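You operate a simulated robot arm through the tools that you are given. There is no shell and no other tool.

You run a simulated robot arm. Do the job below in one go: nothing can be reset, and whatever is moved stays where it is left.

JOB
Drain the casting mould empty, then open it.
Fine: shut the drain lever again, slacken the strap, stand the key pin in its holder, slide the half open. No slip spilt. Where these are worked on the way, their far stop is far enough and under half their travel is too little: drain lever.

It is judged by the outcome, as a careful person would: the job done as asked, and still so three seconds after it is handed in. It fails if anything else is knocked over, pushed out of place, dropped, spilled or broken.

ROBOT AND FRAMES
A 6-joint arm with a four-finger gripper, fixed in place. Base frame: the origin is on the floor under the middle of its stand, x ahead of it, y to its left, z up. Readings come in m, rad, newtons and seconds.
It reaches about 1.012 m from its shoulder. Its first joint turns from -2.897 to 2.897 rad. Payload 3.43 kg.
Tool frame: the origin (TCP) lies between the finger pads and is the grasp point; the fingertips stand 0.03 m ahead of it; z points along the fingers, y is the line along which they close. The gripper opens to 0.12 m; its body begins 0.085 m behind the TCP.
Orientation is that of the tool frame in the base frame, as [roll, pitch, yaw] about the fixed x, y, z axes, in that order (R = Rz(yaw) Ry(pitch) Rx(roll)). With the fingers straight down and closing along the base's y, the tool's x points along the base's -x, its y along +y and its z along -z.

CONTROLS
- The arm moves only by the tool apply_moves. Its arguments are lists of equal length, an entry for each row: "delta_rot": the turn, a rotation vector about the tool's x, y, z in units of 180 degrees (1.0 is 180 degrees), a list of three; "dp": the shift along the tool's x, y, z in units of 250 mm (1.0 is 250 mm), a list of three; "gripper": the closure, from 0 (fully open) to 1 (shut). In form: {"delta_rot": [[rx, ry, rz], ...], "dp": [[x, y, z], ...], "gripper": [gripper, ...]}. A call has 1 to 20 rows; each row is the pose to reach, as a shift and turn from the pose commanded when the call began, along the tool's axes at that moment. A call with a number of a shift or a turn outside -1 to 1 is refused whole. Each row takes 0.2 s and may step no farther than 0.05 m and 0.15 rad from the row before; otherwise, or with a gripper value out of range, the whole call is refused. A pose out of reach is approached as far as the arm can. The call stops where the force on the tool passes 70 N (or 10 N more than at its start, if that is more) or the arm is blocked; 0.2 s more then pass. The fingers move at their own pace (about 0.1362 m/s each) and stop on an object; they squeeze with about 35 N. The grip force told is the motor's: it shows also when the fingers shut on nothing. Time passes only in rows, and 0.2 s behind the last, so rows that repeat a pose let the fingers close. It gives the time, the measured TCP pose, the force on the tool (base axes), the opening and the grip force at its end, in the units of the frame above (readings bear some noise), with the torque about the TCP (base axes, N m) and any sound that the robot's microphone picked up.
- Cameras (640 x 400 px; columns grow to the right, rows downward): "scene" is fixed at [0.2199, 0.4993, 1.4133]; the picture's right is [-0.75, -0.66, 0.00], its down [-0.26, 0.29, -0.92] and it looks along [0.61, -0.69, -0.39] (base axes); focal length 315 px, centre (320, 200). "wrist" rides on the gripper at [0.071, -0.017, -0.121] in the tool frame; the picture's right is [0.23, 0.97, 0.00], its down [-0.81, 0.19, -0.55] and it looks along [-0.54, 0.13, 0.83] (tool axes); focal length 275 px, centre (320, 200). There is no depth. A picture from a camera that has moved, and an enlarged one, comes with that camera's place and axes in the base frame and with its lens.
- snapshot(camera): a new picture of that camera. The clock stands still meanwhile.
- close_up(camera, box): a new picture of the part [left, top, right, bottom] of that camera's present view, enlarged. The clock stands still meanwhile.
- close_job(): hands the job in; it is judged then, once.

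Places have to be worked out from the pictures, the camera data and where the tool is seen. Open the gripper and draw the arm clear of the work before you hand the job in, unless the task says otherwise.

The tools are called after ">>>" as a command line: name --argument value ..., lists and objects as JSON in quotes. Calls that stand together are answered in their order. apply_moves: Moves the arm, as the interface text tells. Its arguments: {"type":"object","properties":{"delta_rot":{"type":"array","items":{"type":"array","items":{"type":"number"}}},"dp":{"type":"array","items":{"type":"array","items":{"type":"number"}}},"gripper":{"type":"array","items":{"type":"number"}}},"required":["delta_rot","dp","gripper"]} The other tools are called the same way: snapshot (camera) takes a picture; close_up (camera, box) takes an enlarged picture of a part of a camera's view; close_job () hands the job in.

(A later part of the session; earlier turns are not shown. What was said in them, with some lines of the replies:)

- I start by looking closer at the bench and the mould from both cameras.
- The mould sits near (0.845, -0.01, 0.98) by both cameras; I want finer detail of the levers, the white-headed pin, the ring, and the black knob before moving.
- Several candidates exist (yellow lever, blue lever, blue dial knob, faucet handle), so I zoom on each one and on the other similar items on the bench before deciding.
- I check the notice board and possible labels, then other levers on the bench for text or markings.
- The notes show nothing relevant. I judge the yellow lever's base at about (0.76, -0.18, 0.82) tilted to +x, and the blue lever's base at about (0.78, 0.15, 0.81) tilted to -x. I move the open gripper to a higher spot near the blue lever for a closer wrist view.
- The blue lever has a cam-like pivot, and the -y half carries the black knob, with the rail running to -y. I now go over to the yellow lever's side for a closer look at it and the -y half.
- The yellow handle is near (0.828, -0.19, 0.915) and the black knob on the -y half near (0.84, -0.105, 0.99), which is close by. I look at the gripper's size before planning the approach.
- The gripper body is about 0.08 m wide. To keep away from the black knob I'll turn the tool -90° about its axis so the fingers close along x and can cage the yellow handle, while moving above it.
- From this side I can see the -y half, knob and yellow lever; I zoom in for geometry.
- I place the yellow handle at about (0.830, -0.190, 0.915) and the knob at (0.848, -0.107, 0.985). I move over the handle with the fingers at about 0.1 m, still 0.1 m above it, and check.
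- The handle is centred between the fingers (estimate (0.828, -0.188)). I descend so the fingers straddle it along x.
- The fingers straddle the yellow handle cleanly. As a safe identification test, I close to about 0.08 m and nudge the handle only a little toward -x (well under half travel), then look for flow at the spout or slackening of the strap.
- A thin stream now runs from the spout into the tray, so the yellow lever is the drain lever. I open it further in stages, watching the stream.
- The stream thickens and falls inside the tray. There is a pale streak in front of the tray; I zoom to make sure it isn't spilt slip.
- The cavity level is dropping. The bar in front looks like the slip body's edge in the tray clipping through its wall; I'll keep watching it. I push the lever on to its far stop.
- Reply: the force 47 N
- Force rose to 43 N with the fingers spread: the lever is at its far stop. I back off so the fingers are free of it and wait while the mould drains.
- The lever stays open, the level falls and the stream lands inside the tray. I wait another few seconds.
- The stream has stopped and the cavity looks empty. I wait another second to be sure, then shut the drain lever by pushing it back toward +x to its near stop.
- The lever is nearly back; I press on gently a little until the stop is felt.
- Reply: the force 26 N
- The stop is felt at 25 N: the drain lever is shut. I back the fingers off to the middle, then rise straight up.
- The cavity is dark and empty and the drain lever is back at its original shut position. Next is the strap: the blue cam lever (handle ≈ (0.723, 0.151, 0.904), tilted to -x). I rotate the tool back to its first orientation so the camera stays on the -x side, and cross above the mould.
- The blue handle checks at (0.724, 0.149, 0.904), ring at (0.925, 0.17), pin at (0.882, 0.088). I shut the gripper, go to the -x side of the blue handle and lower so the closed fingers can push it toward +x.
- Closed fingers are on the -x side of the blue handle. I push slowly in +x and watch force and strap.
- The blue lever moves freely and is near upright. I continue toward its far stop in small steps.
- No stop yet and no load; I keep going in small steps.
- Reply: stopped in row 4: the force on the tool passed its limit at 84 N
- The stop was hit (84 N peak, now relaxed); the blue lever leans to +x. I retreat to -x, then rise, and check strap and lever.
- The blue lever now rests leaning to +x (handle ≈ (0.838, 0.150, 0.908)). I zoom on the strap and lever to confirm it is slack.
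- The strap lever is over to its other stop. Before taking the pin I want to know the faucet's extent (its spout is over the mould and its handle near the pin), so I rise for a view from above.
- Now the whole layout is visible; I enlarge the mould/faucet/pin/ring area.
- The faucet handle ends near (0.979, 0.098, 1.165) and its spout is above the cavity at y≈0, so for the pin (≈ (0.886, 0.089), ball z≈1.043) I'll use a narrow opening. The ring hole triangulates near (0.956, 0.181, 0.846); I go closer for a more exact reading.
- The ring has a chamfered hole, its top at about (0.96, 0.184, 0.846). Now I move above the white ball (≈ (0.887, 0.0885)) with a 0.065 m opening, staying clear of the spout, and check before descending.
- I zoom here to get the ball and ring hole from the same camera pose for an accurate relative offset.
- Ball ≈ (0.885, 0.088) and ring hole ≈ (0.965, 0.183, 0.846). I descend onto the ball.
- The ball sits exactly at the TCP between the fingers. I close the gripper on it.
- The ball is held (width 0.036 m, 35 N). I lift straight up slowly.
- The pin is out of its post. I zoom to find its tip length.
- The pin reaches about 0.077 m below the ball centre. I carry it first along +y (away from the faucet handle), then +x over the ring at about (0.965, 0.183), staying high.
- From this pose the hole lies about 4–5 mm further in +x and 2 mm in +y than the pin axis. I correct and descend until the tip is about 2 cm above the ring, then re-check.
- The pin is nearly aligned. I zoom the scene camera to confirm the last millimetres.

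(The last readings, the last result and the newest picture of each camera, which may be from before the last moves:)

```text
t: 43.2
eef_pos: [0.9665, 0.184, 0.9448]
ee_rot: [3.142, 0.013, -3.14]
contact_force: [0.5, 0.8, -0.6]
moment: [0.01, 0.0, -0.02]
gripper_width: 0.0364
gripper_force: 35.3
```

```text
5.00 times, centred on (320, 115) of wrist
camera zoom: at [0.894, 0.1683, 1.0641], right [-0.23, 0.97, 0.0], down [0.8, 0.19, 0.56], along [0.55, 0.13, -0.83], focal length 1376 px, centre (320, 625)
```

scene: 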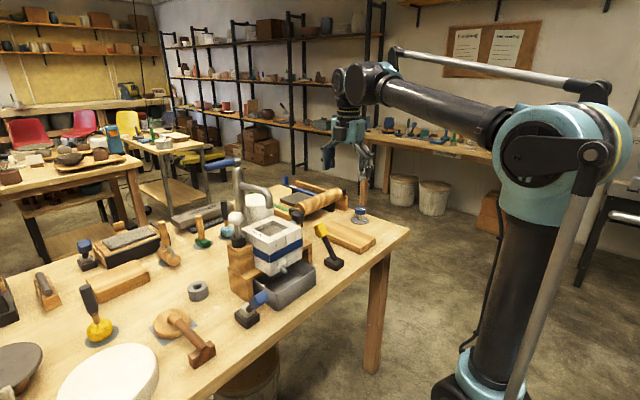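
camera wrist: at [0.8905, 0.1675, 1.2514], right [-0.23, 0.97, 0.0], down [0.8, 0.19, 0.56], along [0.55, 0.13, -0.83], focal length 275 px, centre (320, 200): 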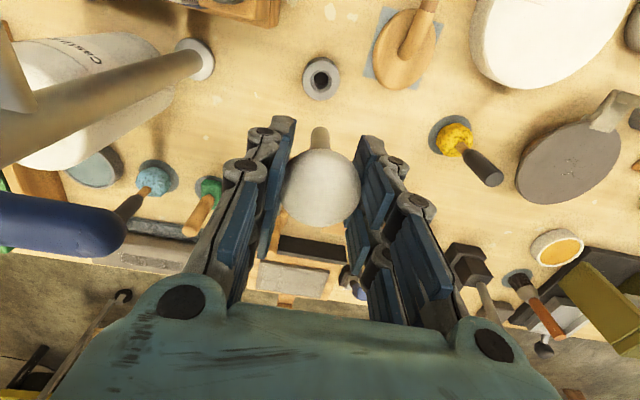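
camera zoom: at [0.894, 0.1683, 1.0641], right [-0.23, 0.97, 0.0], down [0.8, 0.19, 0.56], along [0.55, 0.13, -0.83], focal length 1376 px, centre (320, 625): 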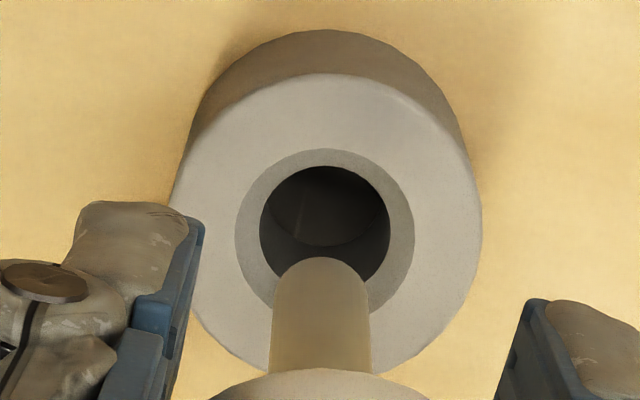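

Both views agree the pin is over the hole within about 1–2 mm and the hole is chamfered. I lower slowly in small steps, watching the force.

>>> apply_moves --delta_rot '[[0, 0, 0], [0, 0, 0], [0, 0, 0], [0, 0, 0], [0, 0, 0]]' --dp '[[0.0004, 0, 0.03], [0.0008, 0, 0.06], [0.0012, 0, 0.09], [0.0016, 0, 0.12], [0.002, 0, 0.14]]' --gripper '[1, 1, 1, 1, 1]'

>>> close_up --camera "wrist" --box '[260, 60, 380, 240]'

>>> close_up --camera "scene" --box '[185, 235, 225, 305]'

```text
t: 44.4
eef_pos: [0.9688, 0.184, 0.9094]
ee_rot: [-3.142, 0.014, -3.138]
contact_force: [0.1, -0.1, 0.3]
moment: [0.0, -0.02, 0.0]
gripper_width: 0.0364
gripper_force: 35.2
```

```text
2.22 times, centred on (320, 150) of wrist
camera zoom: at [0.8946, 0.1685, 1.0283], right [-0.23, 0.97, 0.0], down [0.8, 0.19, 0.56], along [0.55, 0.13, -0.83], focal length 612 px, centre (320, 311)
```

zoom: 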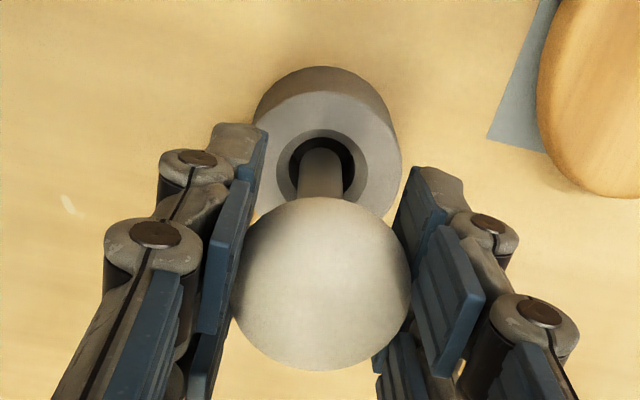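

```text
5.71 times, centred on (205, 270) of scene
camera zoom: at [0.2199, 0.4993, 1.4133], right [-0.75, -0.66, 0.0], down [-0.26, 0.29, -0.92], along [0.61, -0.69, -0.39], focal length 1801 px, centre (977, -200)
```

zoom: 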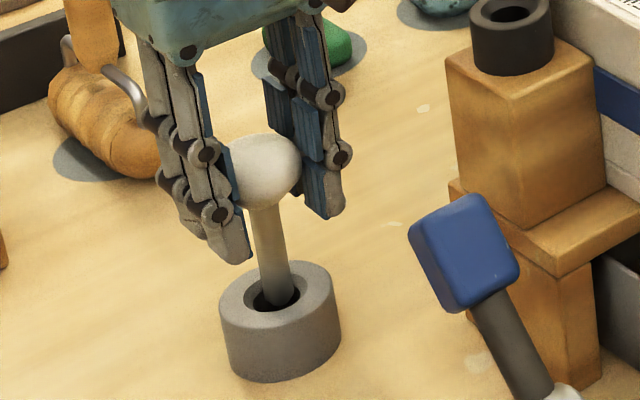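

The tip has entered the hole cleanly. I continue down in small steps.

>>> apply_moves --delta_rot '[[0, 0, 0], [0, 0, 0], [0, 0, 0]]' --dp '[[0.0012, 0, 0.02], [0.0014, 0, 0.04], [0.0016, 0, 0.06]]' --gripper '[1, 1, 1]'

>>> close_up --camera "scene" --box '[185, 235, 225, 305]'

```text
t: 45.2
eef_pos: [0.9664, 0.185, 0.8928]
ee_rot: [-3.141, 0.014, -3.14]
contact_force: [-0.2, -0.6, 0.1]
moment: [0.01, -0.02, -0.04]
gripper_width: 0.0362
gripper_force: 35.2
```

```text
5.71 times, centred on (205, 270) of scene
camera zoom: at [0.2199, 0.4993, 1.4133], right [-0.75, -0.66, 0.0], down [-0.26, 0.29, -0.92], along [0.61, -0.69, -0.39], focal length 1801 px, centre (977, -200)
```

zoom: 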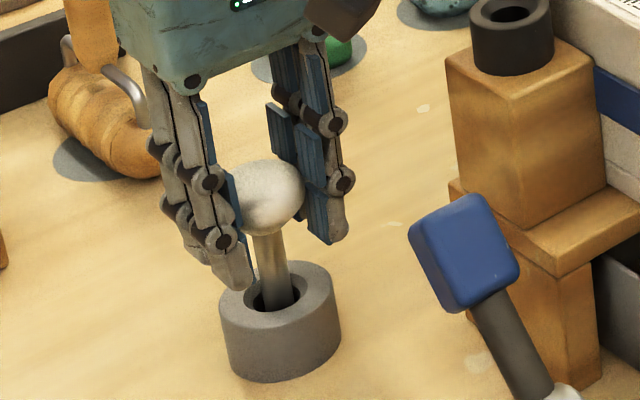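

Still free. A little further down, in 3–4 mm steps.

>>> apply_moves --delta_rot '[[0, 0, 0], [0, 0, 0], [0, 0, 0]]' --dp '[[0.0002, 0, 0.014], [0.0004, 0, 0.028], [0.0006, 0, 0.042]]' --gripper '[1, 1, 1]'

>>> close_up --camera "scene" --box '[185, 235, 225, 305]'

>>> close_up --camera "wrist" --box '[260, 60, 380, 240]'

```text
t: 46.0
eef_pos: [0.9675, 0.1839, 0.8841]
ee_rot: [3.141, 0.014, 3.141]
contact_force: [0.0, 0.0, 0.2]
moment: [0.01, -0.01, -0.01]
gripper_width: 0.0363
gripper_force: 34.7
```

```text
5.71 times, centred on (205, 270) of scene
camera zoom: at [0.2199, 0.4993, 1.4133], right [-0.75, -0.66, 0.0], down [-0.26, 0.29, -0.92], along [0.61, -0.69, -0.39], focal length 1801 px, centre (977, -200)
```

zoom: 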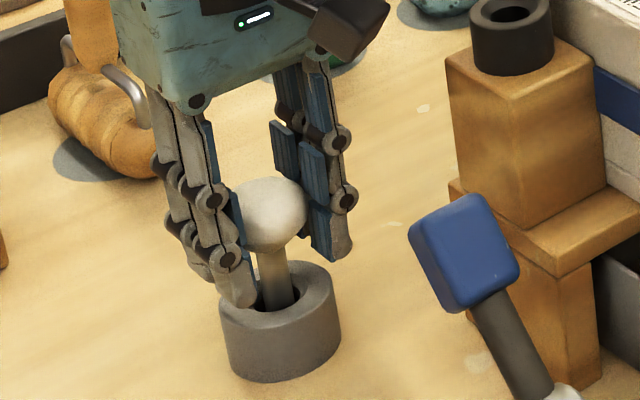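

```text
2.22 times, centred on (320, 150) of wrist
camera zoom: at [0.8943, 0.1691, 1.0033], right [-0.23, 0.97, 0.0], down [0.8, 0.19, 0.56], along [0.55, 0.13, -0.83], focal length 612 px, centre (320, 311)
```

zoom: 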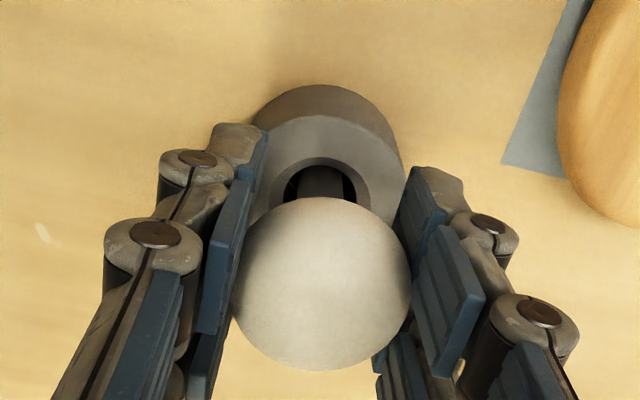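

The pin is about 3 cm deep. Another 5 mm, then check for seating.

>>> apply_moves --delta_rot '[[0, 0, 0], [0, 0, 0]]' --dp '[[0.0001, 0, 0.01], [0.0003, 0, 0.02]]' --gripper '[1, 1]'

>>> close_up --camera "scene" --box '[185, 235, 225, 305]'

```text
t: 46.6
eef_pos: [0.9665, 0.1839, 0.8786]
ee_rot: [-3.141, 0.015, -3.139]
contact_force: [1.3, -0.5, 22.7]
moment: [0.02, -0.06, -0.03]
gripper_width: 0.0365
gripper_force: 35.4
```

```text
5.71 times, centred on (205, 270) of scene
camera zoom: at [0.2199, 0.4993, 1.4133], right [-0.75, -0.66, 0.0], down [-0.26, 0.29, -0.92], along [0.61, -0.69, -0.39], focal length 1801 px, centre (977, -200)
```

zoom: 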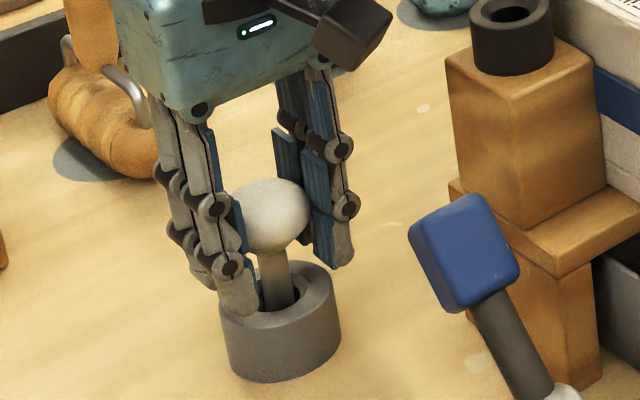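

Force 23 N upward: the pin is seated on the bottom. I relieve the pressure by 3 mm, open the gripper to let go, then rise straight up.

>>> apply_moves --delta_rot '[[0, 0, 0], [0, 0, 0], [0, 0, 0], [0, 0, 0], [0, 0, 0]]' --dp '[[0, 0, -0.012], [0, 0, -0.012], [0, 0, -0.012], [0, 0, -0.012], [0, 0, -0.012]]' --gripper '[1, 0.65, 0.45, 0.4, 0.4]'

>>> snapshot --camera "wrist"

>>> close_up --camera "scene" --box '[185, 235, 225, 305]'

```text
t: 47.8
eef_pos: [0.9676, 0.185, 0.8806]
ee_rot: [-3.141, 0.012, -3.141]
contact_force: [-0.6, 0.0, -0.7]
moment: [0.03, -0.01, 0.02]
gripper_width: 0.0722
gripper_force: 0.1
```

```text
taken
camera wrist: at [0.894, 0.1688, 1.0007], right [-0.23, 0.97, 0.0], down [0.8, 0.19, 0.56], along [0.55, 0.13, -0.83], focal length 275 px, centre (320, 200)
```

wrist: 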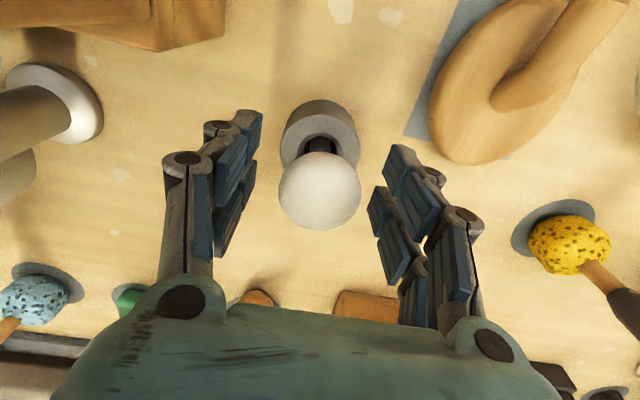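

```text
5.71 times, centred on (205, 270) of scene
camera zoom: at [0.2199, 0.4993, 1.4133], right [-0.75, -0.66, 0.0], down [-0.26, 0.29, -0.92], along [0.61, -0.69, -0.39], focal length 1801 px, centre (977, -200)
```

zoom: 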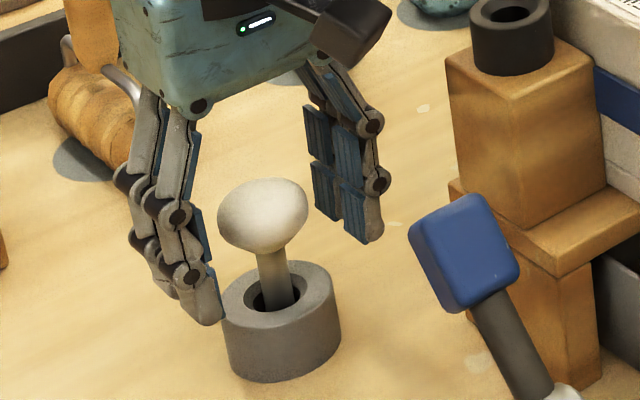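

The pin stands upright in the ring, released. I rise straight up clear of it.

>>> apply_moves --delta_rot '[[0, 0, 0], [0, 0, 0], [0, 0, 0], [0, 0, 0], [0, 0, 0], [0, 0, 0], [0, 0, 0]]' --dp '[[-0.0005, 0, -0.08], [-0.002, 0, -0.2], [-0.004, 0, -0.36], [-0.006, 0, -0.52], [-0.008, 0, -0.68], [-0.01, 0, -0.84], [-0.012, 0, -1.0]]' --gripper '[0.4, 0.4, 0.4, 0.4, 0.4, 0.4, 0.4]'

>>> close_up --camera "scene" --box '[160, 180, 360, 320]'

>>> snapshot --camera "wrist"

```text
t: 49.4
eef_pos: [0.967, 0.1858, 1.132]
ee_rot: [3.141, 0.014, -3.142]
contact_force: [0.7, 0.4, -0.3]
moment: [0.0, 0.03, -0.01]
gripper_width: 0.072
gripper_force: 0.1
```

```text
2.86 times, centred on (260, 250) of scene
camera zoom: at [0.2199, 0.4993, 1.4133], right [-0.75, -0.66, 0.0], down [-0.26, 0.29, -0.92], along [0.61, -0.69, -0.39], focal length 901 px, centre (491, 57)
```

zoom: 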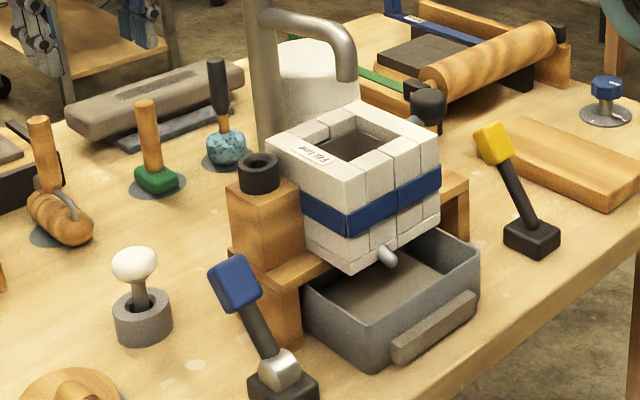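

```text
taken
camera wrist: at [0.8941, 0.1703, 1.2514], right [-0.23, 0.97, 0.0], down [0.8, 0.19, 0.56], along [0.55, 0.13, -0.83], focal length 275 px, centre (320, 200)
```

wrist: 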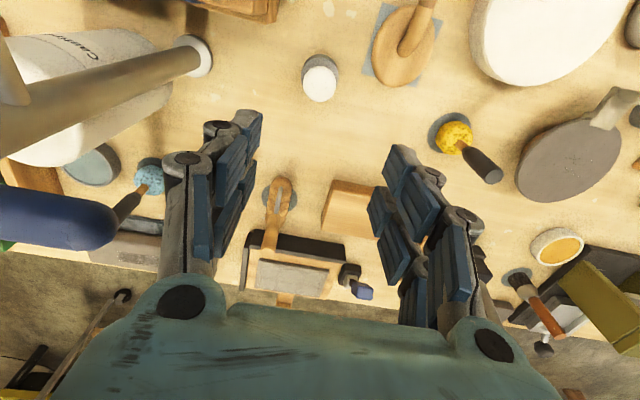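

The pin stands upright on its own. Next the half: I route around the faucet, first back toward -x, then across in -y while turning the tool -90° so the fingers will close along x on the black knob.

>>> apply_moves --delta_rot '[[0, 0, 0], [0, 0, 0], [0, 0, 0], [0, 0, 0], [0, 0, 0], [0, 0, 0], [0, 0, 0]]' --dp '[[0.14, 0, -0.02], [0.28, 0, -0.04], [0.42, 0, -0.06], [0.56, 0, -0.08], [0.7, 0, -0.08], [0.85, 0, -0.08], [1.0, 0, -0.08]]' --gripper '[0.4, 0.4, 0.4, 0.4, 0.4, 0.4, 0.4]'

>>> apply_moves --delta_rot '[[0, 0, -0.046], [0, 0, -0.092], [0, 0, -0.138], [0, 0, -0.184], [0, 0, -0.23], [0, 0, -0.276], [0, 0, -0.322], [0, 0, -0.368], [0, 0, -0.414], [0, 0, -0.46], [0, 0, -0.5]]' --dp '[[0, -0.09, 0], [0, -0.18, 0], [0, -0.27, 0], [0, -0.36, 0], [0, -0.45, 0], [0, -0.54, 0], [0, -0.63, 0], [0, -0.72, 0], [0, -0.81, 0], [0, -0.91, 0], [0, -1.0, 0]]' --gripper '[0.4, 0.4, 0.4, 0.4, 0.4, 0.4, 0.4, 0.4, 0.4, 0.4, 0.4]'

>>> snapshot --camera "wrist"

```text
t: 51.0
eef_pos: [0.7175, 0.1833, 1.147]
ee_rot: [-3.141, 0.012, -3.138]
contact_force: [0.4, 0.5, -0.5]
moment: [-0.01, 0.07, 0.01]
gripper_width: 0.0723
gripper_force: 0.0
```

```text
t: 53.4
eef_pos: [0.7177, -0.0669, 1.1485]
ee_rot: [-3.129, -0.001, -1.567]
contact_force: [-0.2, -0.1, 0.7]
moment: [0.02, 0.01, -0.01]
gripper_width: 0.072
gripper_force: 0.1
```

```text
taken
camera wrist: at [0.7337, -0.1365, 1.27], right [-0.97, -0.23, -0.01], down [-0.2, 0.81, 0.55], along [-0.12, 0.54, -0.84], focal length 275 px, centre (320, 200)
```

wrist: 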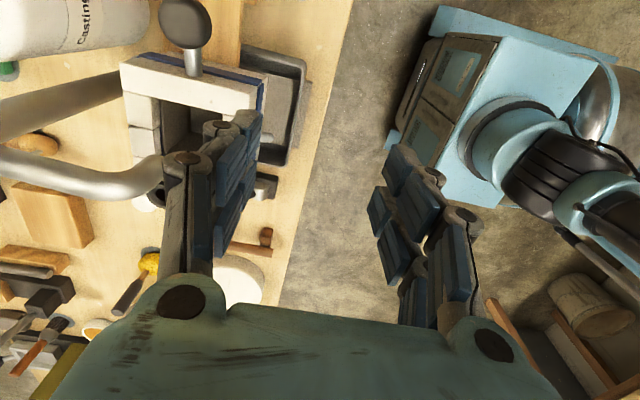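

I go further to -y first, then +x to come over the black knob, at safe height.

>>> apply_moves --delta_rot '[[0, 0, 0], [0, 0, 0], [0, 0, 0], [0, 0, 0], [0, 0, 0], [0, 0, 0]]' --dp '[[0.16, 0, 0], [0.32, 0, 0], [0.36, -0.13, 0], [0.36, -0.26, 0], [0.36, -0.39, 0], [0.36, -0.52, 0]]' --gripper '[0.4, 0.4, 0.4, 0.4, 0.4, 0.4]'

>>> snapshot --camera "wrist"

>>> close_up --camera "wrist" --box '[230, 60, 410, 300]'

>>> close_up --camera "scene" --box '[240, 140, 360, 280]'

```text
t: 54.8
eef_pos: [0.8479, -0.1548, 1.148]
ee_rot: [-3.127, 0.0, -1.569]
contact_force: [-1.2, 0.2, 1.1]
moment: [-0.03, -0.08, 0.02]
gripper_width: 0.0719
gripper_force: 0.1
```

```text
taken
camera wrist: at [0.8622, -0.2256, 1.2695], right [-0.97, -0.23, -0.01], down [-0.2, 0.81, 0.55], along [-0.12, 0.54, -0.84], focal length 275 px, centre (320, 200)
```

wrist: 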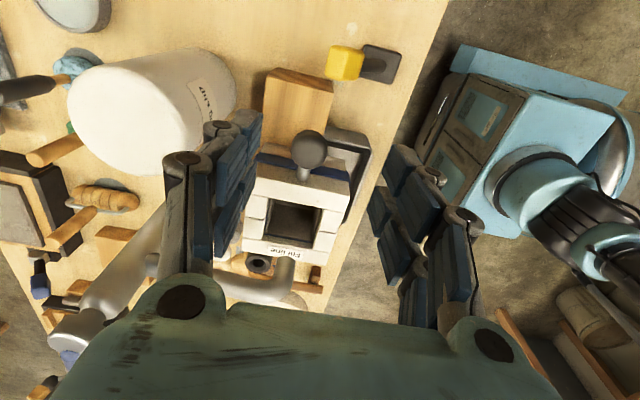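

```text
1.67 times, centred on (320, 180) of wrist
camera zoom: at [0.8622, -0.2256, 1.2695], right [-0.97, -0.23, -0.01], down [-0.2, 0.81, 0.55], along [-0.12, 0.54, -0.84], focal length 459 px, centre (320, 233)
```

zoom: 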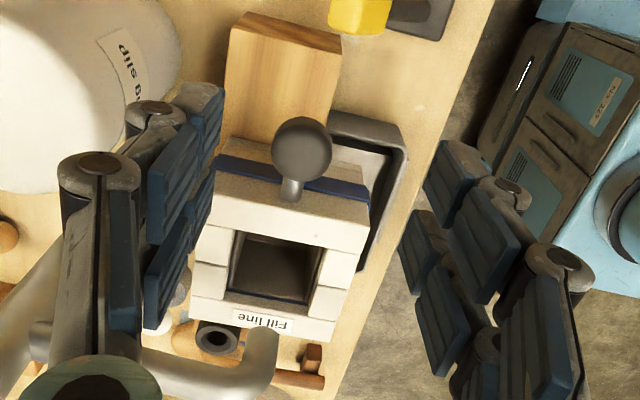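

```text
2.86 times, centred on (300, 210) of scene
camera zoom: at [0.2199, 0.4993, 1.4133], right [-0.75, -0.66, 0.0], down [-0.26, 0.29, -0.92], along [0.61, -0.69, -0.39], focal length 901 px, centre (377, 171)
```

zoom: 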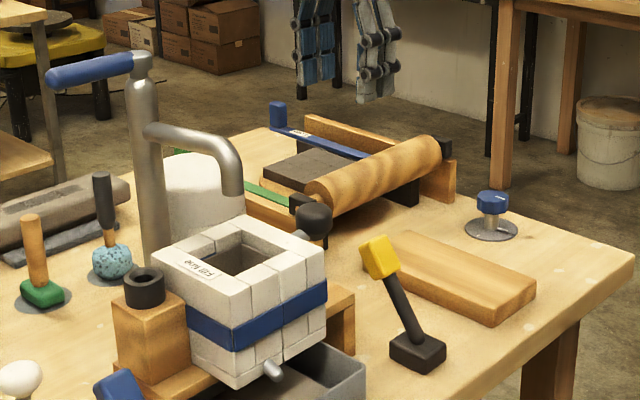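

Knob estimate: (0.850, -0.104, 0.983), radius about 0.02. I zoom to see how it attaches before gripping.

>>> close_up --camera "wrist" --box '[250, 110, 380, 210]'

>>> close_up --camera "scene" --box '[255, 185, 315, 255]'

```text
4.00 times, centred on (315, 160) of wrist
camera zoom: at [0.8622, -0.2256, 1.2695], right [-0.97, -0.23, -0.01], down [-0.2, 0.81, 0.55], along [-0.12, 0.54, -0.84], focal length 1101 px, centre (340, 360)
```

zoom: 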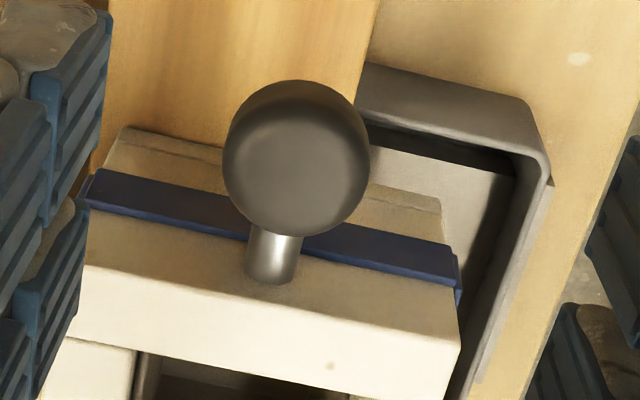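

```text
5.71 times, centred on (285, 220) of scene
camera zoom: at [0.2199, 0.4993, 1.4133], right [-0.75, -0.66, 0.0], down [-0.26, 0.29, -0.92], along [0.61, -0.69, -0.39], focal length 1801 px, centre (520, 86)
```

zoom: 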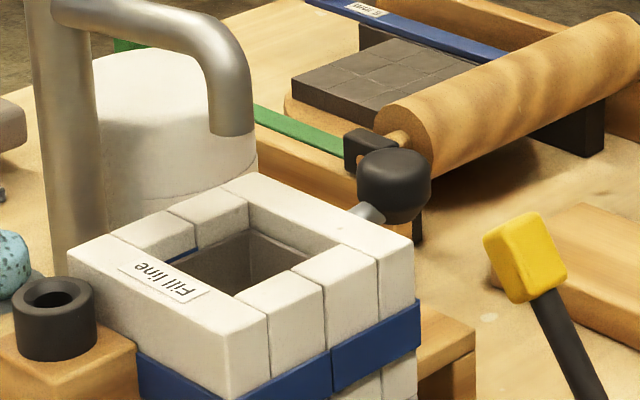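

With the scene camera's small bias corrected, the mould top is at z≈0.991, its -y face at y≈-0.060, and the knob at about (0.850, -0.104, 0.982). I lower the open fingers over the knob, tips staying above the yellow lever's height.

>>> apply_moves --delta_rot '[[0, 0, 0], [0, 0, 0], [0, 0, 0], [0, 0, 0], [0, 0, 0], [0, 0, 0]]' --dp '[[-0.094, 0, 0], [-0.188, 0, 0], [-0.188, 0, 0.16], [-0.188, 0, 0.32], [-0.188, 0, 0.48], [-0.188, 0, 0.61]]' --gripper '[0.4, 0.4, 0.4, 0.4, 0.4, 0.4]'

>>> snapshot --camera "wrist"

>>> close_up --camera "scene" --box '[240, 140, 360, 280]'

```text
t: 56.2
eef_pos: [0.8487, -0.1088, 0.996]
ee_rot: [-3.127, 0.002, -1.569]
contact_force: [-0.3, 0.5, 0.1]
moment: [-0.01, -0.01, 0.02]
gripper_width: 0.0719
gripper_force: 0.1
```

```text
taken
camera wrist: at [0.8641, -0.1785, 1.1175], right [-0.97, -0.23, -0.01], down [-0.2, 0.81, 0.55], along [-0.12, 0.54, -0.84], focal length 275 px, centre (320, 200)
```

wrist: 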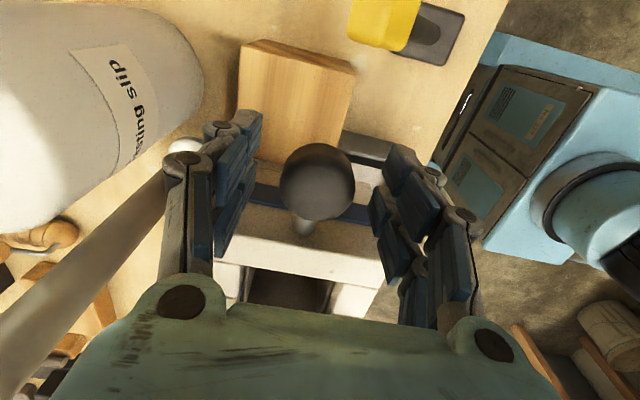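

```text
2.86 times, centred on (300, 210) of scene
camera zoom: at [0.2199, 0.4993, 1.4133], right [-0.75, -0.66, 0.0], down [-0.26, 0.29, -0.92], along [0.61, -0.69, -0.39], focal length 901 px, centre (377, 171)
```

zoom: 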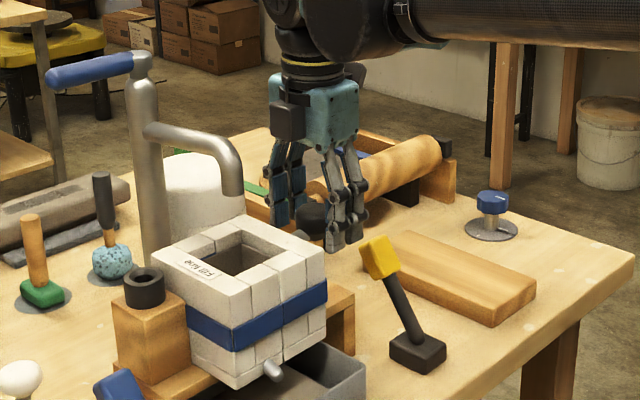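

The knob is centred between the fingers. I close on it.

>>> apply_moves --delta_rot '[[0, 0, 0], [0, 0, 0], [0, 0, 0], [0, 0, 0]]' --dp '[[0, 0, 0], [0, 0, 0], [0, 0, 0], [0, 0, 0]]' --gripper '[0.55, 0.7, 1, 1]'

>>> snapshot --camera "wrist"

```text
t: 57.2
eef_pos: [0.8493, -0.1078, 0.9962]
ee_rot: [-3.127, 0.001, -1.569]
contact_force: [6.1, 0.8, -0.5]
moment: [0.29, -0.27, 0.02]
gripper_width: 0.0361
gripper_force: 45.2
```

```text
taken
camera wrist: at [0.8647, -0.1785, 1.1177], right [-0.97, -0.23, -0.01], down [-0.2, 0.81, 0.55], along [-0.12, 0.54, -0.84], focal length 275 px, centre (320, 200)
```

wrist: 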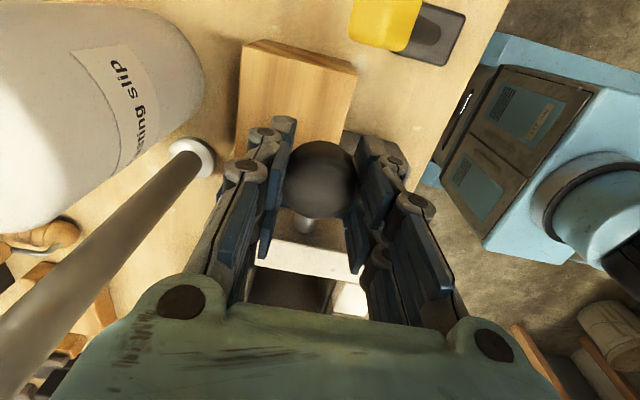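

The knob is gripped. I pull gently in -y and watch whether the half moves.

>>> apply_moves --delta_rot '[[0, 0, 0], [0, 0, 0], [0, 0, 0], [0, 0, 0]]' --dp '[[0.03, 0, 0], [0.06, 0, 0], [0.09, 0, 0], [0.12, 0, 0]]' --gripper '[1, 1, 1, 1]'

>>> snapshot --camera "wrist"

>>> close_up --camera "scene" --box '[240, 140, 360, 280]'

```text
t: 58.2
eef_pos: [0.8491, -0.1389, 0.9966]
ee_rot: [-3.131, 0.001, -1.569]
contact_force: [-5.4, 1.2, -22.9]
moment: [-0.2, 0.05, -0.08]
gripper_width: 0.0358
gripper_force: 45.5
```

```text
taken
camera wrist: at [0.865, -0.2082, 1.1177], right [-0.97, -0.23, -0.01], down [-0.2, 0.81, 0.55], along [-0.12, 0.54, -0.83], focal length 275 px, centre (320, 200)
```

wrist: 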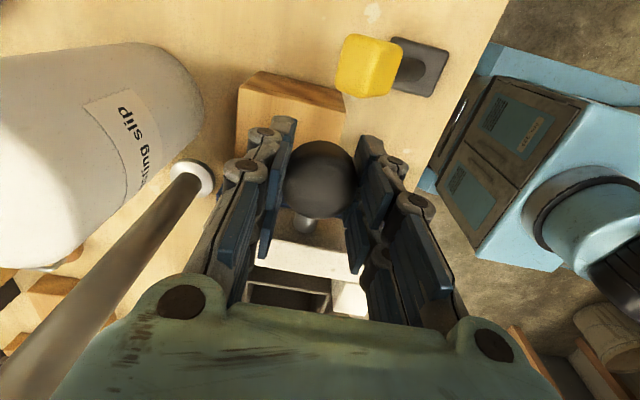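

```text
2.86 times, centred on (300, 210) of scene
camera zoom: at [0.2199, 0.4993, 1.4133], right [-0.75, -0.66, 0.0], down [-0.26, 0.29, -0.92], along [0.61, -0.69, -0.39], focal length 901 px, centre (377, 171)
```

zoom: 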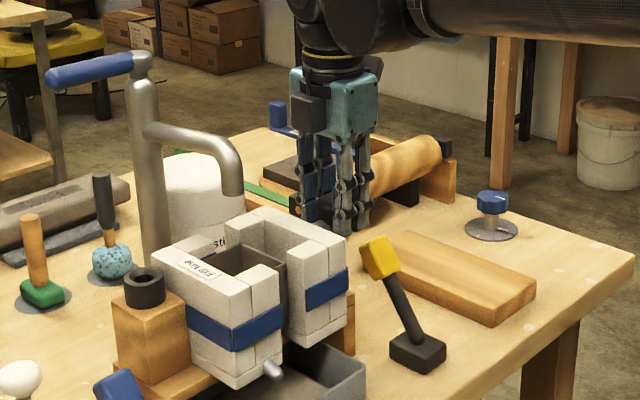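

The half is sliding open. There's some vertical load, so I ease down a couple of millimetres while continuing in -y; the fingertips stay above the yellow handle.

>>> apply_moves --delta_rot '[[0, 0, 0], [0, 0, 0], [0, 0, 0], [0, 0, 0]]' --dp '[[0.025, 0, 0.006], [0.05, 0, 0.008], [0.075, 0, 0.008], [0.1, 0, 0.008]]' --gripper '[1, 1, 1, 1]'

>>> snapshot --camera "wrist"

>>> close_up --camera "scene" --box '[240, 140, 360, 280]'

```text
t: 59.2
eef_pos: [0.8491, -0.1633, 0.9934]
ee_rot: [-3.124, 0.001, -1.569]
contact_force: [5.4, 0.9, 26.5]
moment: [-0.08, -0.21, -0.12]
gripper_width: 0.0357
gripper_force: 44.3
```

```text
taken
camera wrist: at [0.8646, -0.2327, 1.1158], right [-0.97, -0.23, -0.01], down [-0.2, 0.81, 0.55], along [-0.12, 0.54, -0.84], focal length 275 px, centre (320, 200)
```

wrist: 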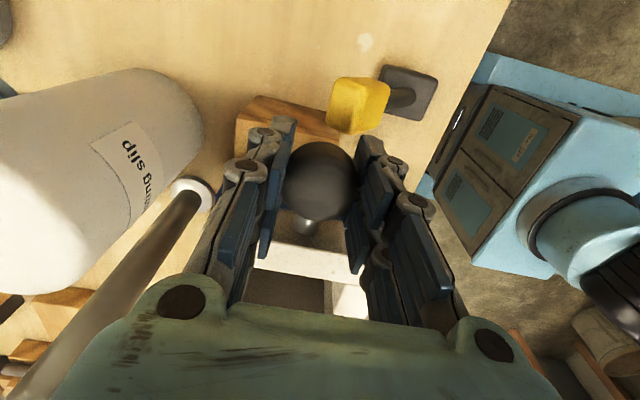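

```text
2.86 times, centred on (300, 210) of scene
camera zoom: at [0.2199, 0.4993, 1.4133], right [-0.75, -0.66, 0.0], down [-0.26, 0.29, -0.92], along [0.61, -0.69, -0.39], focal length 901 px, centre (377, 171)
```

zoom: 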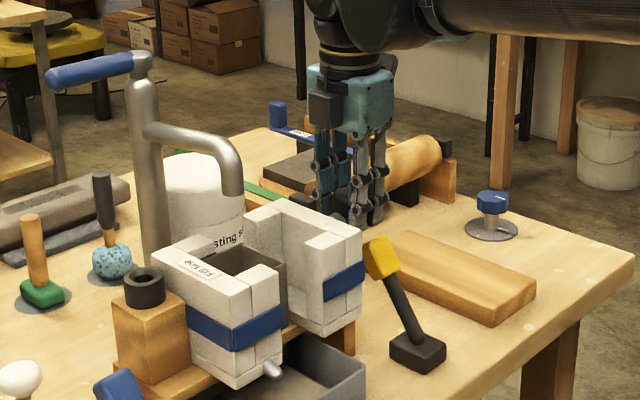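

Now it's pressing slightly downward, so I go back up about 1 mm and continue in small steps, feeling for the end stop. The half's face (≈ y -0.115) still has clearance to the yellow handle (≈ y -0.170).

>>> apply_moves --delta_rot '[[0, 0, 0], [0, 0, 0], [0, 0, 0], [0, 0, 0]]' --dp '[[0.02, 0, -0.005], [0.04, 0, -0.005], [0.06, 0, -0.005], [0.08, 0, -0.005]]' --gripper '[1, 1, 1, 1]'

>>> snapshot --camera "wrist"

>>> close_up --camera "scene" --box '[240, 140, 360, 280]'

```text
t: 60.2
eef_pos: [0.85, -0.1819, 0.9955]
ee_rot: [-3.131, 0.001, -1.569]
contact_force: [-38.1, 18.7, -58.0]
moment: [0.45, 0.35, -0.29]
gripper_width: 0.036
gripper_force: 44.8
```

```text
taken
camera wrist: at [0.8654, -0.2522, 1.1157], right [-0.97, -0.23, -0.01], down [-0.2, 0.81, 0.55], along [-0.12, 0.54, -0.83], focal length 275 px, centre (320, 200)
```

wrist: 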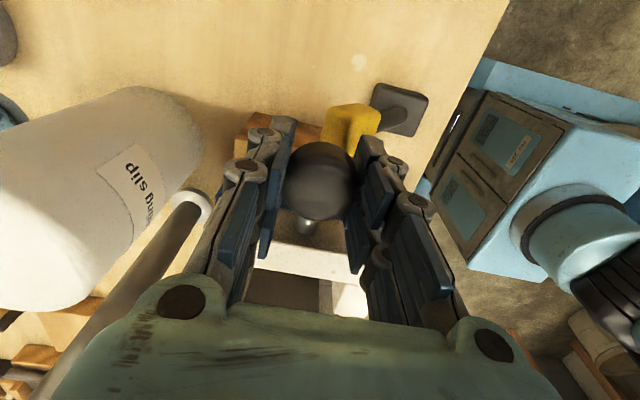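

```text
2.86 times, centred on (300, 210) of scene
camera zoom: at [0.2199, 0.4993, 1.4133], right [-0.75, -0.66, 0.0], down [-0.26, 0.29, -0.92], along [0.61, -0.69, -0.39], focal length 901 px, centre (377, 171)
```

zoom: 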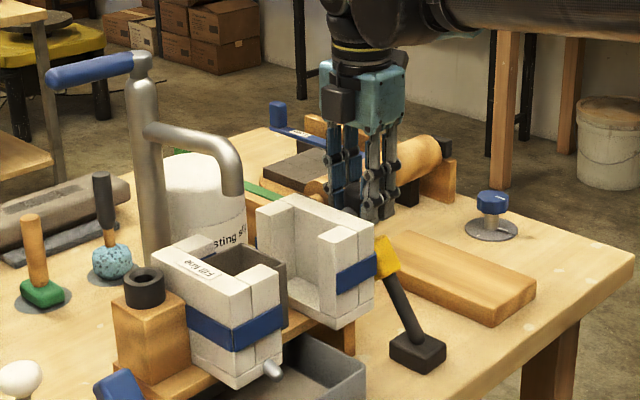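

The resisting y force (≈19 N) suggests the end stop is reached, with added strain sideways. The yellow lever still reads at (0.83, -0.19), untouched. I open the fingers to relieve the strain and see where everything rests.

>>> apply_moves --delta_rot '[[0, 0, 0], [0, 0, 0], [0, 0, 0]]' --dp '[[0, 0, 0], [0, 0, 0], [0, 0, 0]]' --gripper '[0.6, 0.4, 0.4]'

>>> snapshot --camera "wrist"

>>> close_up --camera "scene" --box '[240, 180, 340, 280]'

```text
t: 61.0
eef_pos: [0.8503, -0.1844, 0.9961]
ee_rot: [-3.125, -0.001, -1.567]
contact_force: [0.0, -0.4, 0.6]
moment: [-0.01, -0.03, 0.0]
gripper_width: 0.0721
gripper_force: 0.1
```

```text
taken
camera wrist: at [0.8658, -0.2534, 1.1175], right [-0.97, -0.23, -0.01], down [-0.2, 0.81, 0.55], along [-0.12, 0.54, -0.84], focal length 275 px, centre (320, 200)
```

wrist: 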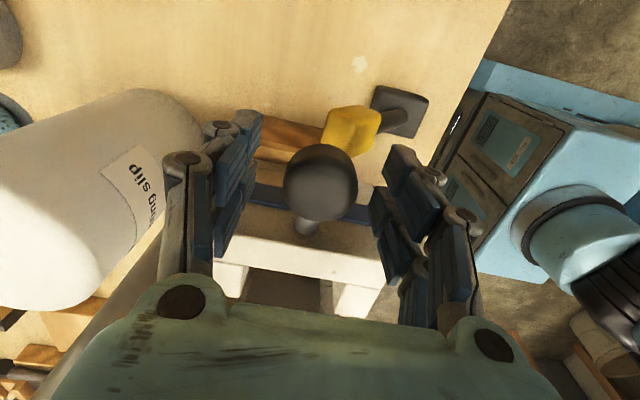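

```text
4.00 times, centred on (290, 230) of scene
camera zoom: at [0.2199, 0.4993, 1.4133], right [-0.75, -0.66, 0.0], down [-0.26, 0.29, -0.92], along [0.61, -0.69, -0.39], focal length 1261 px, centre (440, 80)
```

zoom: 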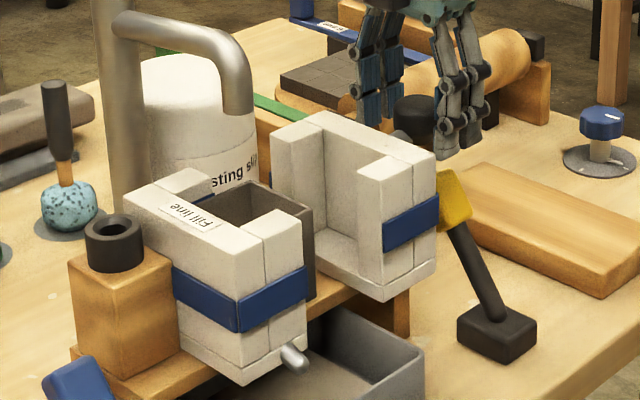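

The half is about 75 mm open. To be sure it's at its far stop, I re-grip the knob without strain and pull a few more millimetres.

>>> apply_moves --delta_rot '[[0, 0, 0], [0, 0, 0], [0, 0, 0], [0, 0, 0]]' --dp '[[0, 0, 0], [0, 0, 0], [0, 0, 0], [0, 0, 0]]' --gripper '[0.6, 0.7, 1, 1]'

>>> apply_moves --delta_rot '[[0, 0, 0], [0, 0, 0], [0, 0, 0]]' --dp '[[0.008, 0, 0], [0.016, 0, 0], [0.024, 0, 0]]' --gripper '[1, 1, 1]'

>>> snapshot --camera "wrist"

>>> close_up --camera "scene" --box '[240, 180, 340, 280]'

```text
t: 62.0
eef_pos: [0.85, -0.1831, 0.9964]
ee_rot: [-3.127, 0.001, -1.57]
contact_force: [-17.1, 4.7, -5.4]
moment: [0.21, 0.64, 0.07]
gripper_width: 0.0365
gripper_force: 45.1
```

```text
t: 62.9
eef_pos: [0.8463, -0.1824, 1.0021]
ee_rot: [-3.108, 0.007, -1.561]
contact_force: [95.9, 25.9, -35.7]
moment: [0.24, -0.24, 0.35]
gripper_width: 0.0405
gripper_force: 44.9
stopped in row 3: the force on the tool passed its limit at 72 N (the readings are from after the stop); the commanded pose is now the measured one
```

```text
taken
camera wrist: at [0.8602, -0.2532, 1.123], right [-0.97, -0.24, -0.03], down [-0.22, 0.8, 0.55], along [-0.1, 0.54, -0.83], focal length 275 px, centre (320, 200)
```

wrist: 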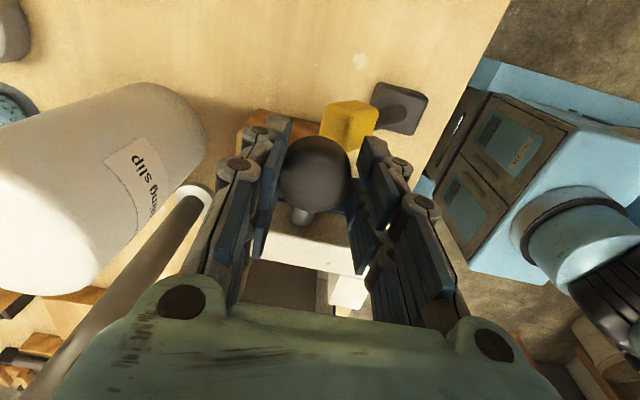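

```text
4.00 times, centred on (290, 230) of scene
camera zoom: at [0.2199, 0.4993, 1.4133], right [-0.75, -0.66, 0.0], down [-0.26, 0.29, -0.92], along [0.61, -0.69, -0.39], focal length 1261 px, centre (440, 80)
```

zoom: 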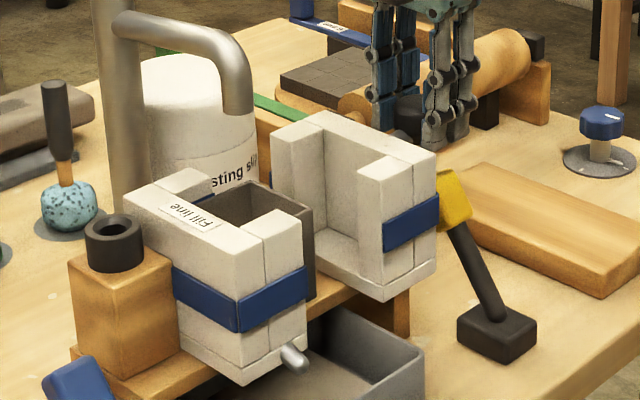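

The half didn't move further and the force rose at once, so it is at its far stop. I open the fingers to release the strain.

>>> apply_moves --delta_rot '[[0, 0, 0], [0, 0, 0], [0, 0, 0]]' --dp '[[0, 0, 0], [0, 0, 0], [0, 0, 0]]' --gripper '[0.6, 0.4, 0.4]'

>>> snapshot --camera "wrist"

```text
t: 63.7
eef_pos: [0.8375, -0.1845, 1.0055]
ee_rot: [-3.116, 0.005, -1.566]
contact_force: [0.4, -0.4, -0.7]
moment: [0.04, -0.02, 0.02]
gripper_width: 0.0723
gripper_force: 0.1
```

```text
taken
camera wrist: at [0.8513, -0.2563, 1.1269], right [-0.97, -0.23, -0.03], down [-0.21, 0.81, 0.55], along [-0.11, 0.54, -0.83], focal length 275 px, centre (320, 200)
```

wrist: 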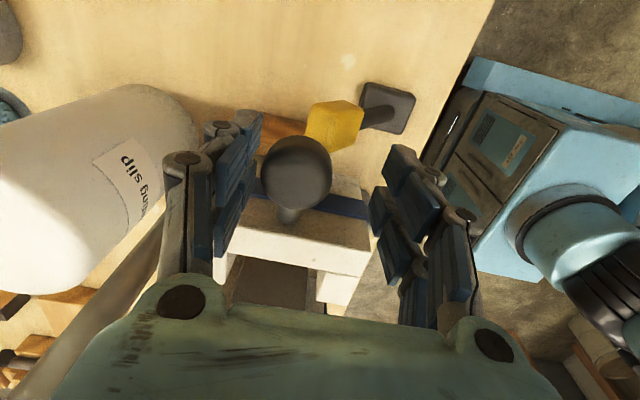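

All free again. I open a bit wider and rise straight up, clear of the work.

>>> apply_moves --delta_rot '[[0, 0, 0], [0, 0, 0], [0, 0, 0], [0, 0, 0], [0, 0, 0], [0, 0, 0], [0, 0, 0], [0, 0, 0]]' --dp '[[0, -0.02, 0], [0, -0.04, 0], [0, -0.04, -0.08], [0, -0.04, -0.2], [0, -0.04, -0.36], [0, -0.04, -0.52], [0, -0.04, -0.68], [0, -0.04, -0.84]]' --gripper '[0.2, 0.2, 0.2, 0.2, 0.2, 0.2, 0.2, 0.2]'

>>> snapshot --camera "wrist"

>>> close_up --camera "scene" --box '[170, 160, 370, 340]'

```text
t: 65.5
eef_pos: [0.8416, -0.1876, 1.215]
ee_rot: [-3.116, 0.006, -1.566]
contact_force: [0.9, 0.2, 0.8]
moment: [0.0, -0.02, -0.01]
gripper_width: 0.096
gripper_force: 0.1
```

```text
taken
camera wrist: at [0.8555, -0.2579, 1.3363], right [-0.97, -0.23, -0.03], down [-0.21, 0.81, 0.55], along [-0.11, 0.54, -0.83], focal length 275 px, centre (320, 200)
```

wrist: 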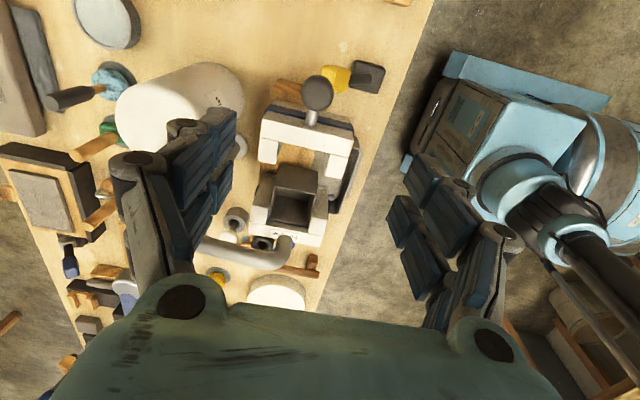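

```text
2.22 times, centred on (270, 250) of scene
camera zoom: at [0.2199, 0.4993, 1.4133], right [-0.75, -0.66, 0.0], down [-0.26, 0.29, -0.92], along [0.61, -0.69, -0.39], focal length 700 px, centre (431, 89)
```

zoom: 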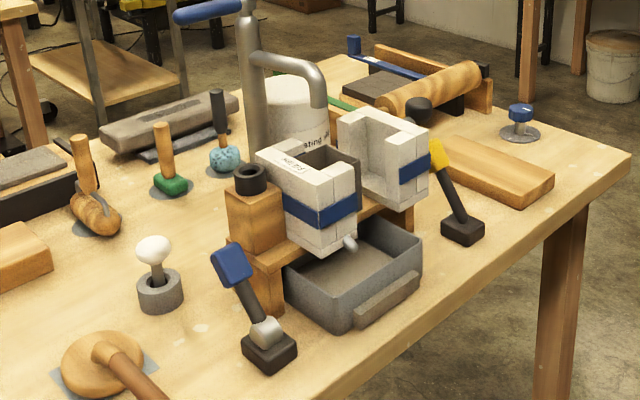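

Everything looks in place. I check details from here: the open mould, tray, yellow lever and standing pin.

>>> close_up --camera "wrist" --box '[220, 50, 400, 260]'

>>> close_up --camera "scene" --box '[300, 190, 390, 280]'

>>> close_up --camera "scene" --box '[250, 240, 340, 310]'

>>> close_up --camera "scene" --box '[185, 250, 275, 330]'

```text
1.90 times, centred on (310, 155) of wrist
camera zoom: at [0.8555, -0.2579, 1.3363], right [-0.97, -0.23, -0.03], down [-0.21, 0.81, 0.55], along [-0.11, 0.54, -0.83], focal length 524 px, centre (339, 286)
```

zoom: 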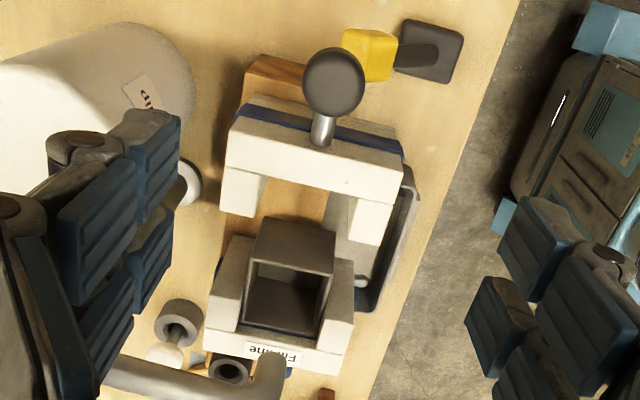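

```text
4.44 times, centred on (345, 235) of scene
camera zoom: at [0.2199, 0.4993, 1.4133], right [-0.75, -0.66, 0.0], down [-0.26, 0.29, -0.92], along [0.61, -0.69, -0.39], focal length 1401 px, centre (209, 44)
```

zoom: 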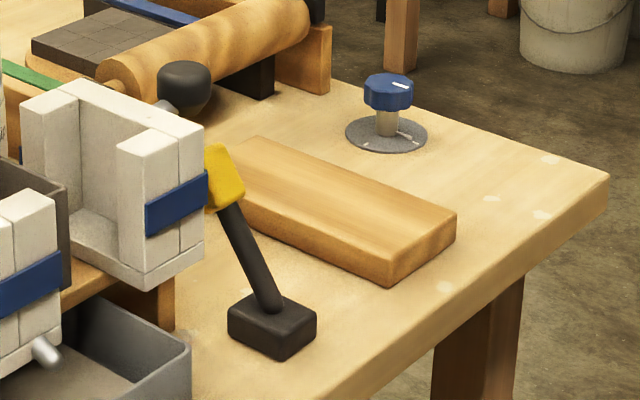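

```text
5.71 times, centred on (295, 275) of scene
camera zoom: at [0.2199, 0.4993, 1.4133], right [-0.75, -0.66, 0.0], down [-0.26, 0.29, -0.92], along [0.61, -0.69, -0.39], focal length 1801 px, centre (463, -229)
```

zoom: 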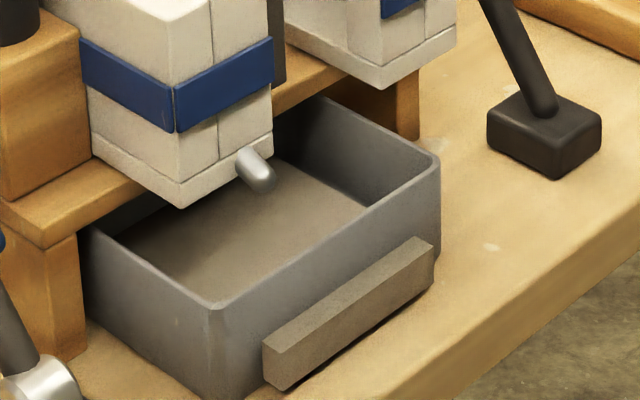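

```text
5.00 times, centred on (230, 290) of scene
camera zoom: at [0.2199, 0.4993, 1.4133], right [-0.75, -0.66, 0.0], down [-0.26, 0.29, -0.92], along [0.61, -0.69, -0.39], focal length 1576 px, centre (770, -250)
```

zoom: 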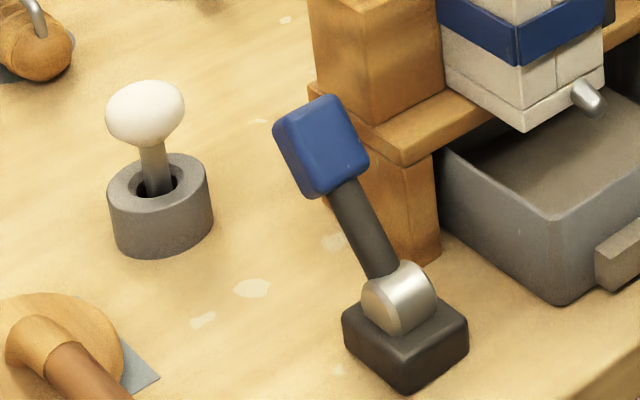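

All checks out: lever at its original shut tilt, strap lever over, pin upright in the ring, half at its far stop, slip only in the tray. I draw the arm back well clear with the gripper open.

>>> apply_moves --delta_rot '[[0, 0, 0], [0, 0, 0], [0, 0, 0], [0, 0, 0], [0, 0, 0], [0, 0, 0], [0, 0, 0], [0, 0, 0]]' --dp '[[0, 0.1, -0.04], [0, 0.23, -0.08], [0, 0.36, -0.12], [0, 0.49, -0.16], [0, 0.62, -0.2], [0, 0.75, -0.24], [0, 0.88, -0.28], [0, 1.0, -0.32]]' --gripper '[0, 0, 0, 0, 0, 0, 0, 0]'

>>> snapshot --camera "scene"

>>> close_up --camera "scene" --box '[170, 160, 370, 340]'

```text
t: 67.3
eef_pos: [0.5901, -0.1871, 1.29]
ee_rot: [-3.116, 0.005, -1.565]
contact_force: [0.8, 0.0, -1.1]
moment: [0.03, 0.08, -0.01]
gripper_width: 0.1201
gripper_force: 0.0
```

```text
taken
```

scene: 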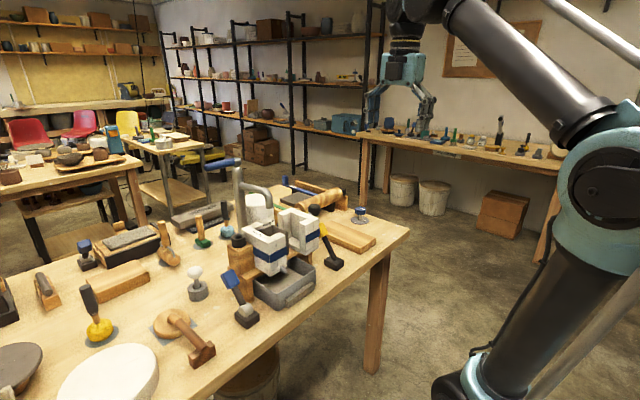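

```text
2.22 times, centred on (270, 250) of scene
camera zoom: at [0.2199, 0.4993, 1.4133], right [-0.75, -0.66, 0.0], down [-0.26, 0.29, -0.92], along [0.61, -0.69, -0.39], focal length 700 px, centre (431, 89)
```

zoom: 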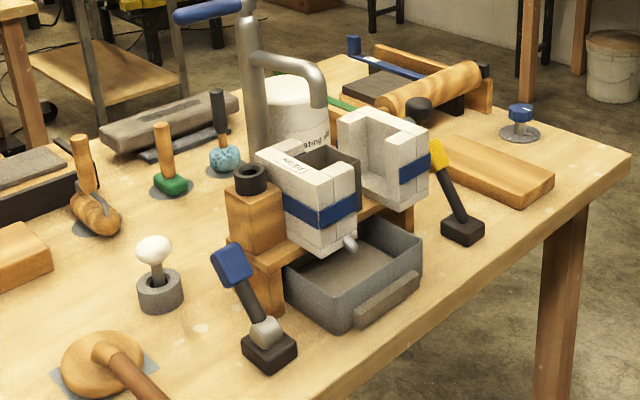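

The arm is clear with the gripper open. The mould is drained and open, the drain lever is shut, the strap lever is over, the pin stands in its ring, and nothing else has been disturbed, so I hand the job in.

>>> close_job

```text
The job is handed in.
```

The mould is drained and open, and I've handed the job in. The judge's verdict hasn't come back, so this is what the last pictures and readings show:

- **Drain lever (yellow):** I pushed it to its far stop and waited until the stream stopped and the cavity looked empty. I then shut it again, and felt its stop at about 25 N.
- **Strap (blue lever):** I moved it from one stop to the other. The strap itself didn't visibly change. I took this lever as the strap's because it matches the strap's colour and is the only other lever within reach. The half slid freely afterwards, which fits.
- **Key pin:** It stands upright in the grey ring on the bench, seated on the bottom and released. I took the ring to be its holder.
- **Half:** It slid about 75 mm to its far stop. A second pull didn't move it further.
- **Slip:** The stream fell inside the tray. A grey bar appeared along the front of the tray and rose as it filled. I judged it to be the slip drawn through the tray wall, not a spill.

The force limit tripped twice, at the blue lever's far stop (84 N) and on the second pull at the knob (72 N). I saw no damage either time. Nothing else on the bench was knocked over or moved, and the arm ended clear with the gripper open.
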